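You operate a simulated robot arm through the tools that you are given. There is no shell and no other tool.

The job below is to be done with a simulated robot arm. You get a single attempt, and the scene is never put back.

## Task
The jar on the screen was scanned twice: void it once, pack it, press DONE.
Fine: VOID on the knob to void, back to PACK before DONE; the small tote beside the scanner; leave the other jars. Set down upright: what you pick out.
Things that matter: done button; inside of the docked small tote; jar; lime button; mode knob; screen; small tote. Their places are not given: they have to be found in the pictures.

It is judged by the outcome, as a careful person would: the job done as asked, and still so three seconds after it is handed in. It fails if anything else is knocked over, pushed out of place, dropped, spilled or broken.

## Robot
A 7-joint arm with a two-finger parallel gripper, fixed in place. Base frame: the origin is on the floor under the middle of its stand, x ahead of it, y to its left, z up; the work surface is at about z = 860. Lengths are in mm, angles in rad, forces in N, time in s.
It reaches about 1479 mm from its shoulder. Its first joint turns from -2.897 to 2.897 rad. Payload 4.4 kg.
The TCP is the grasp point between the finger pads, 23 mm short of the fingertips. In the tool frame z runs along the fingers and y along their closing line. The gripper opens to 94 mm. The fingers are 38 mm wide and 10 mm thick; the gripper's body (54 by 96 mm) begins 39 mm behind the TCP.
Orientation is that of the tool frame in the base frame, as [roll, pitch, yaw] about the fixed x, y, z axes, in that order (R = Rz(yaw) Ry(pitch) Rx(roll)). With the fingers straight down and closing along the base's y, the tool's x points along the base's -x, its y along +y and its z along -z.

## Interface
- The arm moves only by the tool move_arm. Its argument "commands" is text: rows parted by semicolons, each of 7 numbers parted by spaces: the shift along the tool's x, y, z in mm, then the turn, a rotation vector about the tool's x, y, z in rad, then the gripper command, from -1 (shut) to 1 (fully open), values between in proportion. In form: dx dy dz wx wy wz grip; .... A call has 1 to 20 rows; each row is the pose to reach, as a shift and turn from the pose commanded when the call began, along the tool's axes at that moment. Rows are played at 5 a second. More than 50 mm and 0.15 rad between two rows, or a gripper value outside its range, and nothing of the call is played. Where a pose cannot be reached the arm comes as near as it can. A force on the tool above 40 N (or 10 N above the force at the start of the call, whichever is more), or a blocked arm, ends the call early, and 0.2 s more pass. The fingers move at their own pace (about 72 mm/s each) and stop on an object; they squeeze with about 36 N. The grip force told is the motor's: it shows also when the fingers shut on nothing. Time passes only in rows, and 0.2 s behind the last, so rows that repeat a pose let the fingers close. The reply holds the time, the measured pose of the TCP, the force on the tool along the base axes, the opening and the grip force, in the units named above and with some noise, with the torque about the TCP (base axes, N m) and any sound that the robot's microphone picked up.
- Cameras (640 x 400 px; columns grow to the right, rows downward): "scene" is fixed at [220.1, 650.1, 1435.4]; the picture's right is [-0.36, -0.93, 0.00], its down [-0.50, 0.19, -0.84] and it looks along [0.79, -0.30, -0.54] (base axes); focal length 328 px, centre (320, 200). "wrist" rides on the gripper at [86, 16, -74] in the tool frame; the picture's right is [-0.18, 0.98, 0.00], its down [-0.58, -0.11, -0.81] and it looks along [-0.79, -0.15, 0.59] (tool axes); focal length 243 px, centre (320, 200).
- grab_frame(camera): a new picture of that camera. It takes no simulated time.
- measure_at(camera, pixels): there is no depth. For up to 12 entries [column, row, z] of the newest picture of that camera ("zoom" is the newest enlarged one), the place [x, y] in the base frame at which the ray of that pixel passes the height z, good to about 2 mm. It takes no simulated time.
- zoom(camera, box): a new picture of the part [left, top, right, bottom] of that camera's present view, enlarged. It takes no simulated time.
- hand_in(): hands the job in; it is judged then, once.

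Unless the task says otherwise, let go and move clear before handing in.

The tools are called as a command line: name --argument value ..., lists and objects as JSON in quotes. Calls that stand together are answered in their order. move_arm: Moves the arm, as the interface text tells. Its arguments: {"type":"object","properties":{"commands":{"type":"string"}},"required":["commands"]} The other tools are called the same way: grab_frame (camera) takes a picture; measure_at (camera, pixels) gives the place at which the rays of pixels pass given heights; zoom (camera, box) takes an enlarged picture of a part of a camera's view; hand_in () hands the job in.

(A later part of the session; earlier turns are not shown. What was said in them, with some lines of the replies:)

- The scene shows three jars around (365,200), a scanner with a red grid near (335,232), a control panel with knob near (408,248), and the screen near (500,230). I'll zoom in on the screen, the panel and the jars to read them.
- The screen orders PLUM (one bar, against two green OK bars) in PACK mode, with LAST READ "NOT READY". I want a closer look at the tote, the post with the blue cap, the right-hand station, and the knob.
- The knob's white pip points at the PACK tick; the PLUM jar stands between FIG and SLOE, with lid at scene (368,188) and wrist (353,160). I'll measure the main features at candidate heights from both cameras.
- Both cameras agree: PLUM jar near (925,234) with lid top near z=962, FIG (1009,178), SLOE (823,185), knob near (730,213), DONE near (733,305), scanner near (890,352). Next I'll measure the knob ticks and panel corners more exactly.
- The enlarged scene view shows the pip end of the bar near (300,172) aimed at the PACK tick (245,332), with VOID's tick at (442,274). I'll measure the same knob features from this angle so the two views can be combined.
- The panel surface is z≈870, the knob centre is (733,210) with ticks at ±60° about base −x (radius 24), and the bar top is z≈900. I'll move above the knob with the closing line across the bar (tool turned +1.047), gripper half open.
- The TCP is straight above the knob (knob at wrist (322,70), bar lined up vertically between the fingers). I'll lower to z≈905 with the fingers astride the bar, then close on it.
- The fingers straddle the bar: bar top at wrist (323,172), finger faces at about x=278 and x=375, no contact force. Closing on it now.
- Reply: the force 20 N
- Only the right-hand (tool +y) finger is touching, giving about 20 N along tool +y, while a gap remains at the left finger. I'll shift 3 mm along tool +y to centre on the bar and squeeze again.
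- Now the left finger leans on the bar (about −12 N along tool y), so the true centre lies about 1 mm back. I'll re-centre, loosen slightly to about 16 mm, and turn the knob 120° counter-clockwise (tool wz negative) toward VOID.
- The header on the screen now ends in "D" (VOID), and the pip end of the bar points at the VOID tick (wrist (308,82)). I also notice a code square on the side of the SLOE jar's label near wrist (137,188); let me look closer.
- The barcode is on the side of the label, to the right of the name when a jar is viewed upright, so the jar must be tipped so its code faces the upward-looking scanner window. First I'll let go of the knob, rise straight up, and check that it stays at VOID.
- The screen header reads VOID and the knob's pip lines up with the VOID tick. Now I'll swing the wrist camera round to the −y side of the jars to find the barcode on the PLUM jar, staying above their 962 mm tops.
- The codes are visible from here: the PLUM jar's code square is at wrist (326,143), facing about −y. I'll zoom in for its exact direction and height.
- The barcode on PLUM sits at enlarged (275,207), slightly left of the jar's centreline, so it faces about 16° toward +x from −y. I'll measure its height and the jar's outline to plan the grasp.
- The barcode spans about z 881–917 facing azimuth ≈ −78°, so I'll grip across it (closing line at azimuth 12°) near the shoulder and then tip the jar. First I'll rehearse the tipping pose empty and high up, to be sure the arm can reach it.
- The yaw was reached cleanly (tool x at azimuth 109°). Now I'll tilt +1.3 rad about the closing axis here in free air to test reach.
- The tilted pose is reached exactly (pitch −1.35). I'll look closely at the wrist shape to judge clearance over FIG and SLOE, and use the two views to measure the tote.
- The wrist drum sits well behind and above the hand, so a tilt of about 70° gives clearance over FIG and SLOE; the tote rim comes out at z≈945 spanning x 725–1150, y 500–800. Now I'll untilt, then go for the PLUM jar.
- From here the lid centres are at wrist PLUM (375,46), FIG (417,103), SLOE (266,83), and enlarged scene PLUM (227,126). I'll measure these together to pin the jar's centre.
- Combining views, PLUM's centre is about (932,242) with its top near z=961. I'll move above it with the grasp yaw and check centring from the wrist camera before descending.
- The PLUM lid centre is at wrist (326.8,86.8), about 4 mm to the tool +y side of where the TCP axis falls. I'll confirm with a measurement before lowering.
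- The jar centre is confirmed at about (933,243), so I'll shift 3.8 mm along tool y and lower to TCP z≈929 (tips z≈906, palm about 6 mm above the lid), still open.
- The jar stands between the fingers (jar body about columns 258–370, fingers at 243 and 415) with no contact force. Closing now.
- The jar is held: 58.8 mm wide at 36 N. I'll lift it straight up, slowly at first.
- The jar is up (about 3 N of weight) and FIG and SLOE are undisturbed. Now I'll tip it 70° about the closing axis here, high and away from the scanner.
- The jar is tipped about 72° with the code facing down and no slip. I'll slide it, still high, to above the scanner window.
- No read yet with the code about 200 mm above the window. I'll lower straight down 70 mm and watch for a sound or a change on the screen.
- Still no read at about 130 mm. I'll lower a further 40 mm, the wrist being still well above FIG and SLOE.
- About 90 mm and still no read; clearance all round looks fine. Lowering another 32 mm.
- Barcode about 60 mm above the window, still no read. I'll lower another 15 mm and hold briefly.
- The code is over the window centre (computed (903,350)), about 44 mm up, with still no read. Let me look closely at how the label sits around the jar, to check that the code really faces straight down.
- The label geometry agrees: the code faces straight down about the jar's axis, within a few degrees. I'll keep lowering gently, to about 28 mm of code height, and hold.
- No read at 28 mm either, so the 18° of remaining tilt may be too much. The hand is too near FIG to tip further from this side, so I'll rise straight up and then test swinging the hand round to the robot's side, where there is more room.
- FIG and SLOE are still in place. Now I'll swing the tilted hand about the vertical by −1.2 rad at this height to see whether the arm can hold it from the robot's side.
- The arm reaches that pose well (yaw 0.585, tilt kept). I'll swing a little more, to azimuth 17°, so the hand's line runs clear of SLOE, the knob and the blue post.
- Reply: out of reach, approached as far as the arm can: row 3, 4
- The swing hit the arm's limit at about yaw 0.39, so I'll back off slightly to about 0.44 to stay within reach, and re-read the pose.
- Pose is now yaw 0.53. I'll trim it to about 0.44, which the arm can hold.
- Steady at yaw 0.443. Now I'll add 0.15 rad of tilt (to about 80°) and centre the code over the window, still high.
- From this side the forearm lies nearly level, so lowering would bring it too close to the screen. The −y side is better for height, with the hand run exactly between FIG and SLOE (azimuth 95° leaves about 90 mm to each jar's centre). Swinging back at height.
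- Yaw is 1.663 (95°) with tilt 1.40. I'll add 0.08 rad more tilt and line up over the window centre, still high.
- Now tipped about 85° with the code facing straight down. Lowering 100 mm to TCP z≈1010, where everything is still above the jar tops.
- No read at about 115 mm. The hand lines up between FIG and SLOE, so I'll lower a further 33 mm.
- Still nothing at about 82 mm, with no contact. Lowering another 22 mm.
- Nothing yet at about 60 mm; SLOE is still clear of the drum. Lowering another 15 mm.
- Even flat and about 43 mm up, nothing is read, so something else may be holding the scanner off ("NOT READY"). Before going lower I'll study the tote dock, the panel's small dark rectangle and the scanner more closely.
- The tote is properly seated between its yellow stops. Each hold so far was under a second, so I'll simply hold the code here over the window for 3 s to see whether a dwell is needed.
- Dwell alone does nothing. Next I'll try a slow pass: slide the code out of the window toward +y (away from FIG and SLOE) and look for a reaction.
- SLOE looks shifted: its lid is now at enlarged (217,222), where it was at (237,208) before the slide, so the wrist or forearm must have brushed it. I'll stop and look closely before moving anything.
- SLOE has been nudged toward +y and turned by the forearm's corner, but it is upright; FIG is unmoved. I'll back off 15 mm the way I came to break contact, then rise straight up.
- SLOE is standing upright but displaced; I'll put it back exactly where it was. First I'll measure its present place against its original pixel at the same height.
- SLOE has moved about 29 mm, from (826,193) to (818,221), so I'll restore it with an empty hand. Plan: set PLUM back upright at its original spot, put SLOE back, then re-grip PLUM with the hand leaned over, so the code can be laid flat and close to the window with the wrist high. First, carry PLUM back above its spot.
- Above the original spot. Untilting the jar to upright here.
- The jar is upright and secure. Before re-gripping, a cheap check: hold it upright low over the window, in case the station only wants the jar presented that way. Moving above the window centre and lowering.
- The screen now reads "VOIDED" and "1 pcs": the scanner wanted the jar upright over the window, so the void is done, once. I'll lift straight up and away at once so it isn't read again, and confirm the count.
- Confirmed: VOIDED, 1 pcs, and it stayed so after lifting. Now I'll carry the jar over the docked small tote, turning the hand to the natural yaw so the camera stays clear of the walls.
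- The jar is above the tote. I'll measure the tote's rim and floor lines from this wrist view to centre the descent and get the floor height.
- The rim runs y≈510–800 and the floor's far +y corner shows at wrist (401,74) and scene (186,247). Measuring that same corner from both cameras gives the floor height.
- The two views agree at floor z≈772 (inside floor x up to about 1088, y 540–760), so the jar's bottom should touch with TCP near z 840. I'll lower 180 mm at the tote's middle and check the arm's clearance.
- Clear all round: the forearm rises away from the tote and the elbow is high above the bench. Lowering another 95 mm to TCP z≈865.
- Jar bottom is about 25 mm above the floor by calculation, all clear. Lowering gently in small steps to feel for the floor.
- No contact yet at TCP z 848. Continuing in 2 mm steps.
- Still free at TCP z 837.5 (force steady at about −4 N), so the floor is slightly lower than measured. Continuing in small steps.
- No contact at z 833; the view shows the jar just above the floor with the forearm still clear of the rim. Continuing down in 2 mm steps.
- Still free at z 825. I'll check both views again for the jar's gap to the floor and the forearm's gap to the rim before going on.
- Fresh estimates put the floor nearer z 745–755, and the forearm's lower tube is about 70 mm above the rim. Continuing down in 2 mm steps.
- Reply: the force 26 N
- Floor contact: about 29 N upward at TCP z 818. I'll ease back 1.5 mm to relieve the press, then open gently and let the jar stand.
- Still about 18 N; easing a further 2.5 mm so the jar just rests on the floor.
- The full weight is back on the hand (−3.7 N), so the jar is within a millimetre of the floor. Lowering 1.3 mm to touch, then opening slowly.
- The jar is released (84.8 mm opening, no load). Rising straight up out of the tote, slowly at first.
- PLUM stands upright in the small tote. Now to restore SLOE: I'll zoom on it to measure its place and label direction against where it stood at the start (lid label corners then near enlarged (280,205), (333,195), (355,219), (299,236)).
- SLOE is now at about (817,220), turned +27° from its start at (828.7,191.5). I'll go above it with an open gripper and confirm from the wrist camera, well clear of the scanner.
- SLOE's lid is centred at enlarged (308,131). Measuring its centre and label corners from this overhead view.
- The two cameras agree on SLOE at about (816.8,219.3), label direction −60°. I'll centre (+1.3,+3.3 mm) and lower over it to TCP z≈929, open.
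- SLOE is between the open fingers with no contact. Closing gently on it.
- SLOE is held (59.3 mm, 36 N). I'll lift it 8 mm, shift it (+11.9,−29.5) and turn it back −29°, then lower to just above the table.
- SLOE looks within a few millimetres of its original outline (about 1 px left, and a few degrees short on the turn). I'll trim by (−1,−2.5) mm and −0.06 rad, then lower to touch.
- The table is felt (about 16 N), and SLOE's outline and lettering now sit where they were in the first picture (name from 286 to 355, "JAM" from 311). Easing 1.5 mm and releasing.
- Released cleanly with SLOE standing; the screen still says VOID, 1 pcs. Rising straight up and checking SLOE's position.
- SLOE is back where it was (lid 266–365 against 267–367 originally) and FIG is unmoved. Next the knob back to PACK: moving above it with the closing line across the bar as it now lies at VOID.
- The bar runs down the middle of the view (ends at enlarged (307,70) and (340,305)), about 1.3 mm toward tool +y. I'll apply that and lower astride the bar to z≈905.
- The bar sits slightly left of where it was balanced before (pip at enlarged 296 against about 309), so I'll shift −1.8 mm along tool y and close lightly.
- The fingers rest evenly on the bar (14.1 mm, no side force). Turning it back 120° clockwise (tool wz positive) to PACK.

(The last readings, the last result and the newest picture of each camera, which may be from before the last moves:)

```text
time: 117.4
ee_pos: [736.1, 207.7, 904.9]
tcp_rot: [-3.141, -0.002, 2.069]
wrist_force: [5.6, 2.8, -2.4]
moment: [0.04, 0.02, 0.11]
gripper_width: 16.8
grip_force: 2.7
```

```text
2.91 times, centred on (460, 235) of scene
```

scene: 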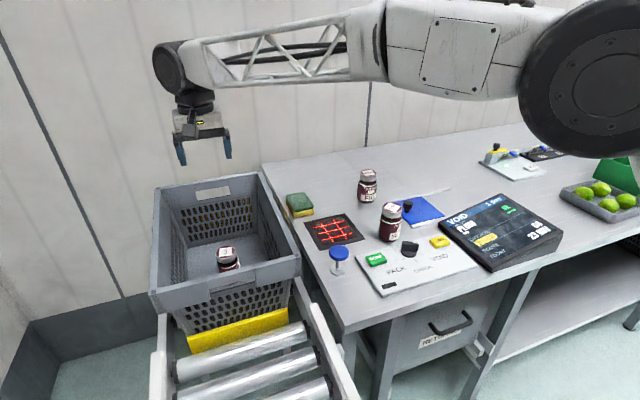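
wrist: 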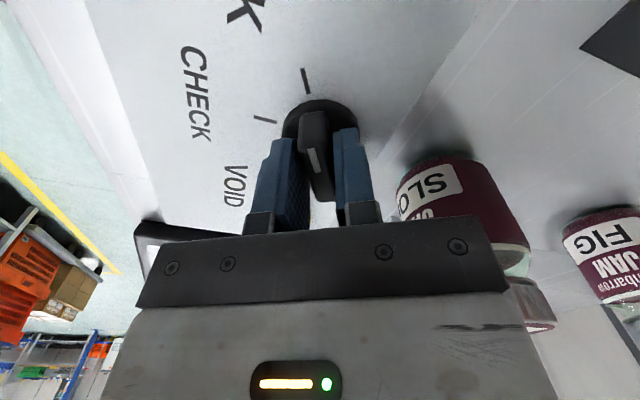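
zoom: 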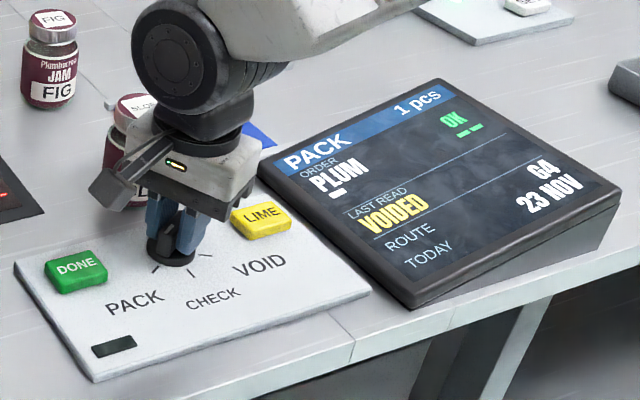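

The screen reads PACK with 1 pcs. Opening the fingers and rising straight up off the knob.

move_arm --commands "0 0 0 0 0 0 -0.5; 0 0 0 0 0 0 -0.2; 0 0 0 0 0 0 -0.1; 0 0 -15 0 0 0 -0.1; 0 0 -35 0 0 0 -0.1; 0 0 -65 0 0 0 -0.1; 0 0 -100 0 0 0 -0.1; 0 0 -130 0 0 0 -0.1; 0 0 -130 0 0 0 -0.1"

zoom --camera "scene" --box '[350, 190, 570, 280]'

zoom --camera "scene" --box '[350, 225, 440, 285]'

grab_frame --camera "scene"

```text
time: 119.4
ee_pos: [734.2, 207.1, 1032.5]
tcp_rot: [3.141, 0.0, 2.068]
wrist_force: [-0.1, 0.4, -0.1]
moment: [-0.03, 0.03, 0.02]
gripper_width: 42.4
grip_force: 0.0
```

```text
2.91 times, centred on (460, 235) of scene
```

zoom: 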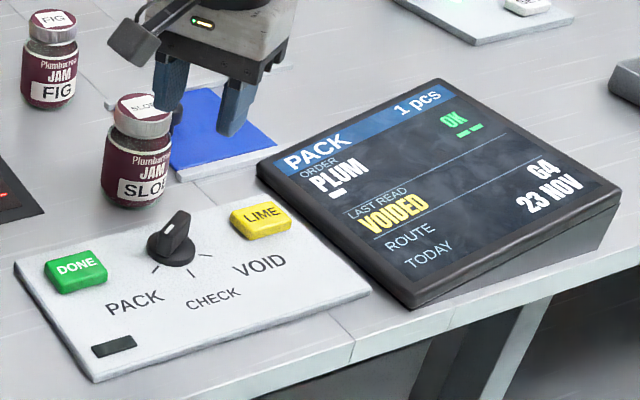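

```text
6.67 times, centred on (395, 255) of scene
```

zoom: 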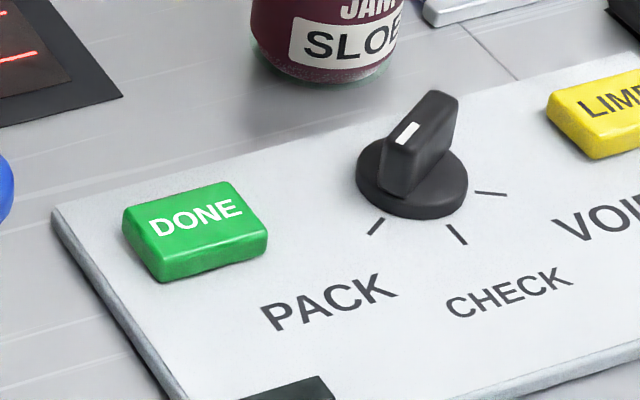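

```text
taken
```

scene: 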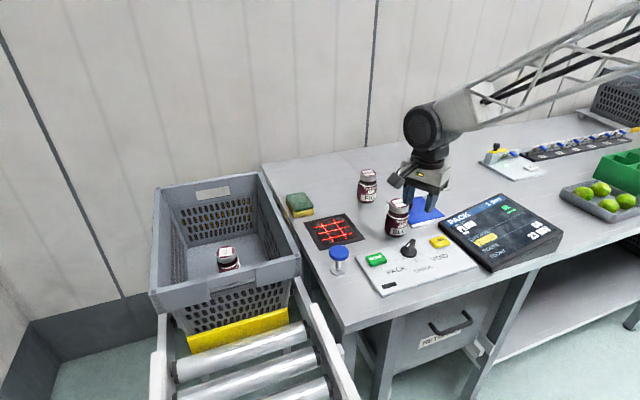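

PACK is set, 1 pcs, PLUM in the tote, FIG and SLOE in place. Now DONE: I'll measure the button's top from the enlarged view, then move over it with closed fingers.

zoom --camera "scene" --box '[350, 225, 440, 285]'

measure_at --camera "zoom" --pixels '[[195, 222, 880], [195, 222, 885], [122, 212, 885], [235, 182, 885], [268, 232, 885], [158, 262, 885], [160, 283, 870], [268, 252, 870]]'

move_arm --commands "8 4 0 0 0 -0.1 -0.5; 17 9 0 0 0 -0.22 -1; 27 14 0 0 0 -0.34 -1; 37 19 0 0 0 -0.46 -1; 47 24 0 0 0 -0.58 -1; 57 29.5 0 0 0 -0.7 -1; 67 34.6 0 0 0 -0.82 -1; 77 39.8 0 0 0 -0.94 -1; 87.1 45 10 0 0 -1.05 -1; 87.1 45 30 0 0 -1.075 -1; 87.1 45 45 0 0 -1.075 -1; 87.1 45 45 0 0 -1.075 -1"

grab_frame --camera "wrist"

```text
6.67 times, centred on (395, 255) of scene
```

zoom: 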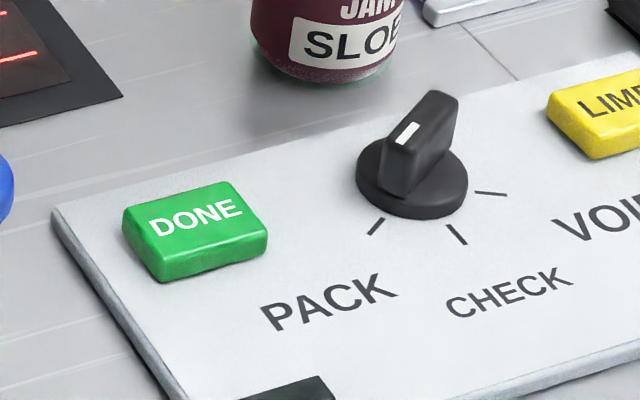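

```text
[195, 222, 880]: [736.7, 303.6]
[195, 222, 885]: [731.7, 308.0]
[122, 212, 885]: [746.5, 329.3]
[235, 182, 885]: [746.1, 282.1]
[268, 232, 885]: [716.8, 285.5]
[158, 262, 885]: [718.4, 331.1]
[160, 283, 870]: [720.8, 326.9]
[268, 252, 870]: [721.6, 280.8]
```

```text
time: 122.0
ee_pos: [734.8, 306.2, 989.4]
tcp_rot: [-3.14, -0.001, -3.137]
wrist_force: [0.3, 0.4, 0.0]
moment: [-0.02, -0.03, 0.01]
gripper_width: 0.0
grip_force: 36.1
```

```text
taken
```

wrist: 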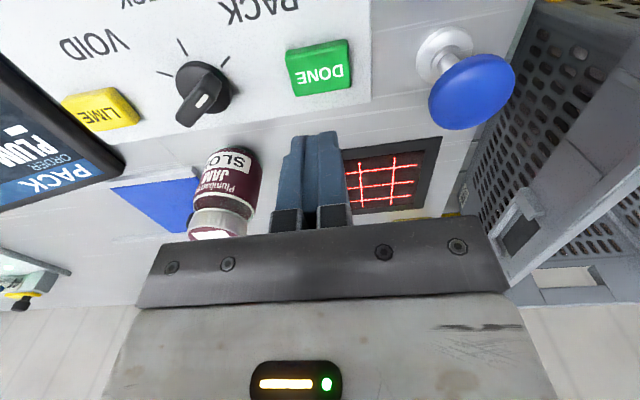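

The closed fingers are right above DONE (button at wrist (319,68), where the TCP axis falls). Lowering to just above it.

move_arm --commands "0.5 0 20 0 0 0 -1; 1 0 40 0 0 0 -1; 1 0 55 0 0 0 -1; 1 0 65 0 0 0 -1; 1 0 72 0 0 0 -1; 1 0 72 0 0 0 -1"

grab_frame --camera "wrist"

zoom --camera "scene" --box '[330, 200, 430, 290]'

```text
time: 123.4
ee_pos: [731.2, 307.1, 915.6]
tcp_rot: [-3.14, 0.0, -3.139]
wrist_force: [-0.3, -0.5, 0.2]
moment: [0.02, 0.01, -0.02]
gripper_width: 0.0
grip_force: 36.1
```

```text
taken
```

wrist: 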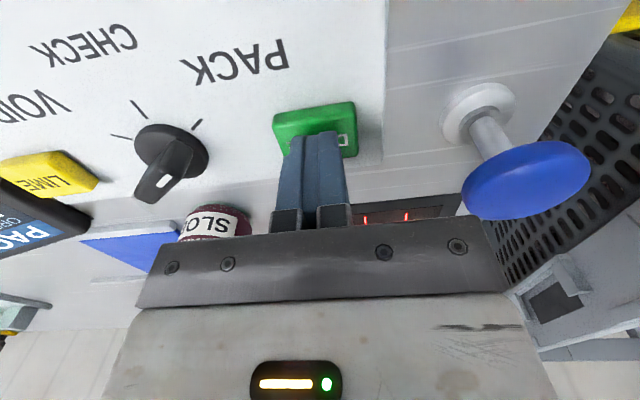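

```text
4.44 times, centred on (380, 245) of scene
```

zoom: 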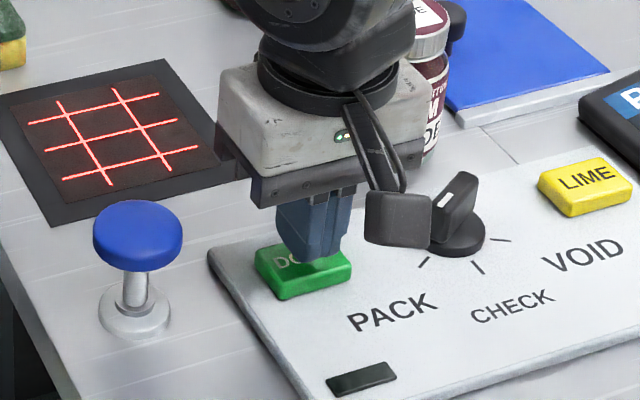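

The fingertips are centred on DONE, about 8 mm above it. Pressing down in small steps, watching the force.

move_arm --commands "0 0 2 0 0 0 -1; 0 0 4 0 0 0 -1; 0 0 6 0 0 0 -1; 0 0 8 0 0 0 -1; 0 0 9.5 0 0 0 -1; 0 0 11 0 0 0 -1; 0 0 11 0 0 0 -1"

zoom --camera "scene" --box '[350, 190, 570, 280]'

```text
time: 125.0
ee_pos: [732.7, 305.8, 905.6]
tcp_rot: [-3.141, 0.0, -3.14]
wrist_force: [0.3, 0.3, 1.5]
moment: [-0.02, 0.03, -0.02]
gripper_width: 0.2
grip_force: 35.7
```

```text
2.91 times, centred on (460, 235) of scene
```

zoom: 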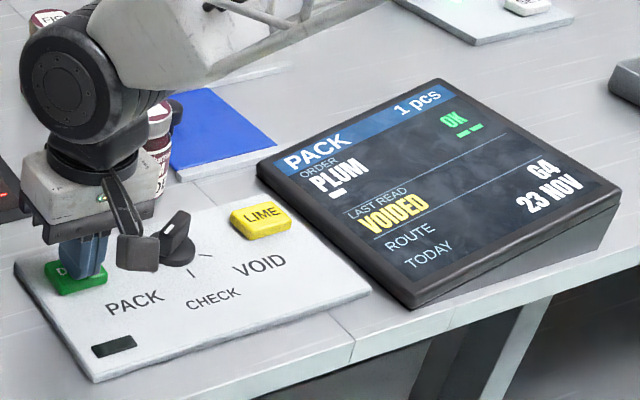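

Just touching (1.5 N). Pressing further in 1 mm steps.

move_arm --commands "0 0 1 0 0 0 -1; 0 0 2 0 0 0 -1; 0 0 3 0 0 0 -1; 0 0 4 0 0 0 -1; 0 0 4 0 0 0 -1"

zoom --camera "scene" --box '[350, 190, 570, 280]'

```text
time: 126.2
ee_pos: [731.9, 305.6, 901.5]
tcp_rot: [-3.141, 0.0, -3.139]
wrist_force: [-1.1, -0.3, 2.8]
moment: [-0.01, 0.0, -0.01]
gripper_width: 0.0
grip_force: 36.1
heard: click
```

```text
2.91 times, centred on (460, 235) of scene
```

zoom: 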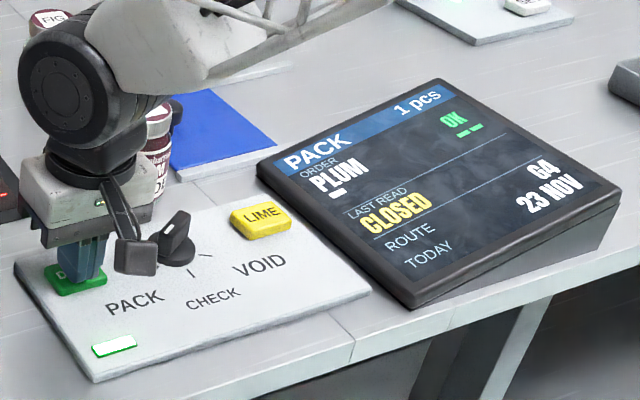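

A click was heard, the screen reads "CLOSED" with 1 pcs, and the panel lamp turned green. Rising straight off the button and clear.

move_arm --commands "0 0 -5 0 0 0 -1; 0 0 -20 0 0 0 -1; 0 0 -50 0 0 0 -1; 0 0 -90 0 0 0 -1; 0 0 -130 0 0 0 -1; 0 0 -170 0 0 0 -1; 0 0 -210 0 0 0 -1; 0 0 -250 0 0 0 -0.5; 0 0 -290 0 0 0 0; 0 0 -290 0 0 0 0"

grab_frame --camera "scene"

zoom --camera "scene" --box '[340, 160, 570, 290]'

zoom --camera "scene" --box '[150, 160, 360, 310]'

zoom --camera "scene" --box '[340, 160, 460, 240]'

```text
time: 128.4
ee_pos: [731.2, 308.5, 1196.7]
tcp_rot: [-3.139, -0.001, -3.141]
wrist_force: [-0.3, -0.5, -0.2]
moment: [0.0, 0.01, -0.02]
gripper_width: 47.0
grip_force: 0.2
```

```text
taken
```

scene: 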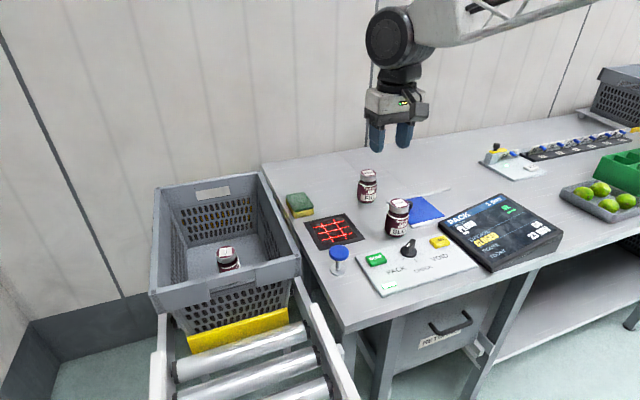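

```text
2.78 times, centred on (455, 225) of scene
```

zoom: 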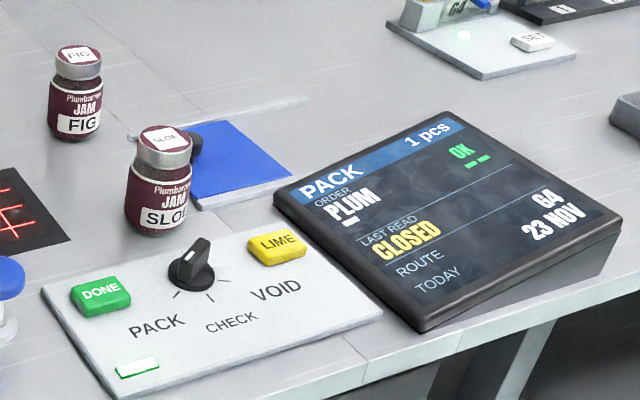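

```text
2.67 times, centred on (255, 235) of scene
```

zoom: 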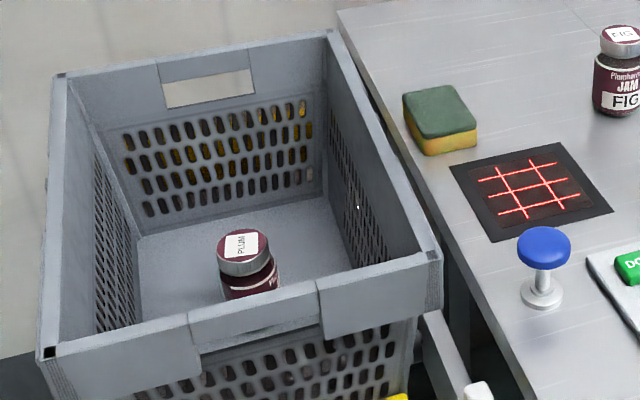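

```text
5.00 times, centred on (400, 200) of scene
```

zoom: 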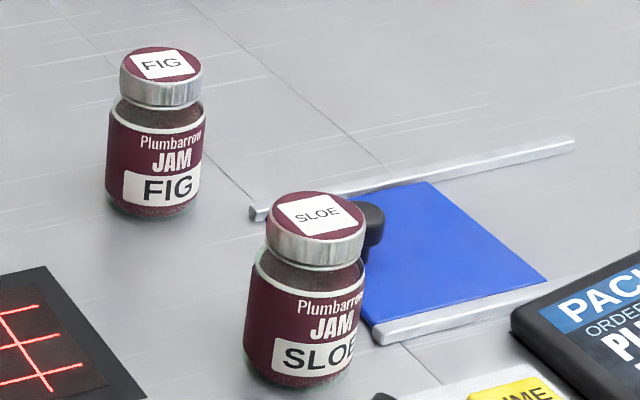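

Everything checks: the screen shows PACK, 1 pcs, CLOSED with the lamp green. PLUM stands upright in the small tote. FIG is unmoved, SLOE is back where it stood after my earlier nudge, and the arm is clear. Handing in.

hand_in

```text
The job is handed in.
```

The job is done and handed in: the PLUM jar was voided once, packed upright in the small tote beside the scanner, and DONE was pressed with the knob back on PACK. After DONE, the screen read PACK, 1 pcs, CLOSED, and the panel lamp turned green.

**SLOE was disturbed:** while I was tilting PLUM over the scanner, the arm pushed the SLOE jar about 29 mm and turned it about 30°. It did not fall. I picked it up and put it back; in the scene picture it sits within about 1 mm of where it started. It was still moved, although you asked to leave the other jars.

**Scanning attempts:** I first held PLUM on its side over the scanner several times because its barcode is on the side, and nothing read. It read once held upright, and the count dropped from 2 to 1.

FIG and everything else look unmoved in the last pictures.
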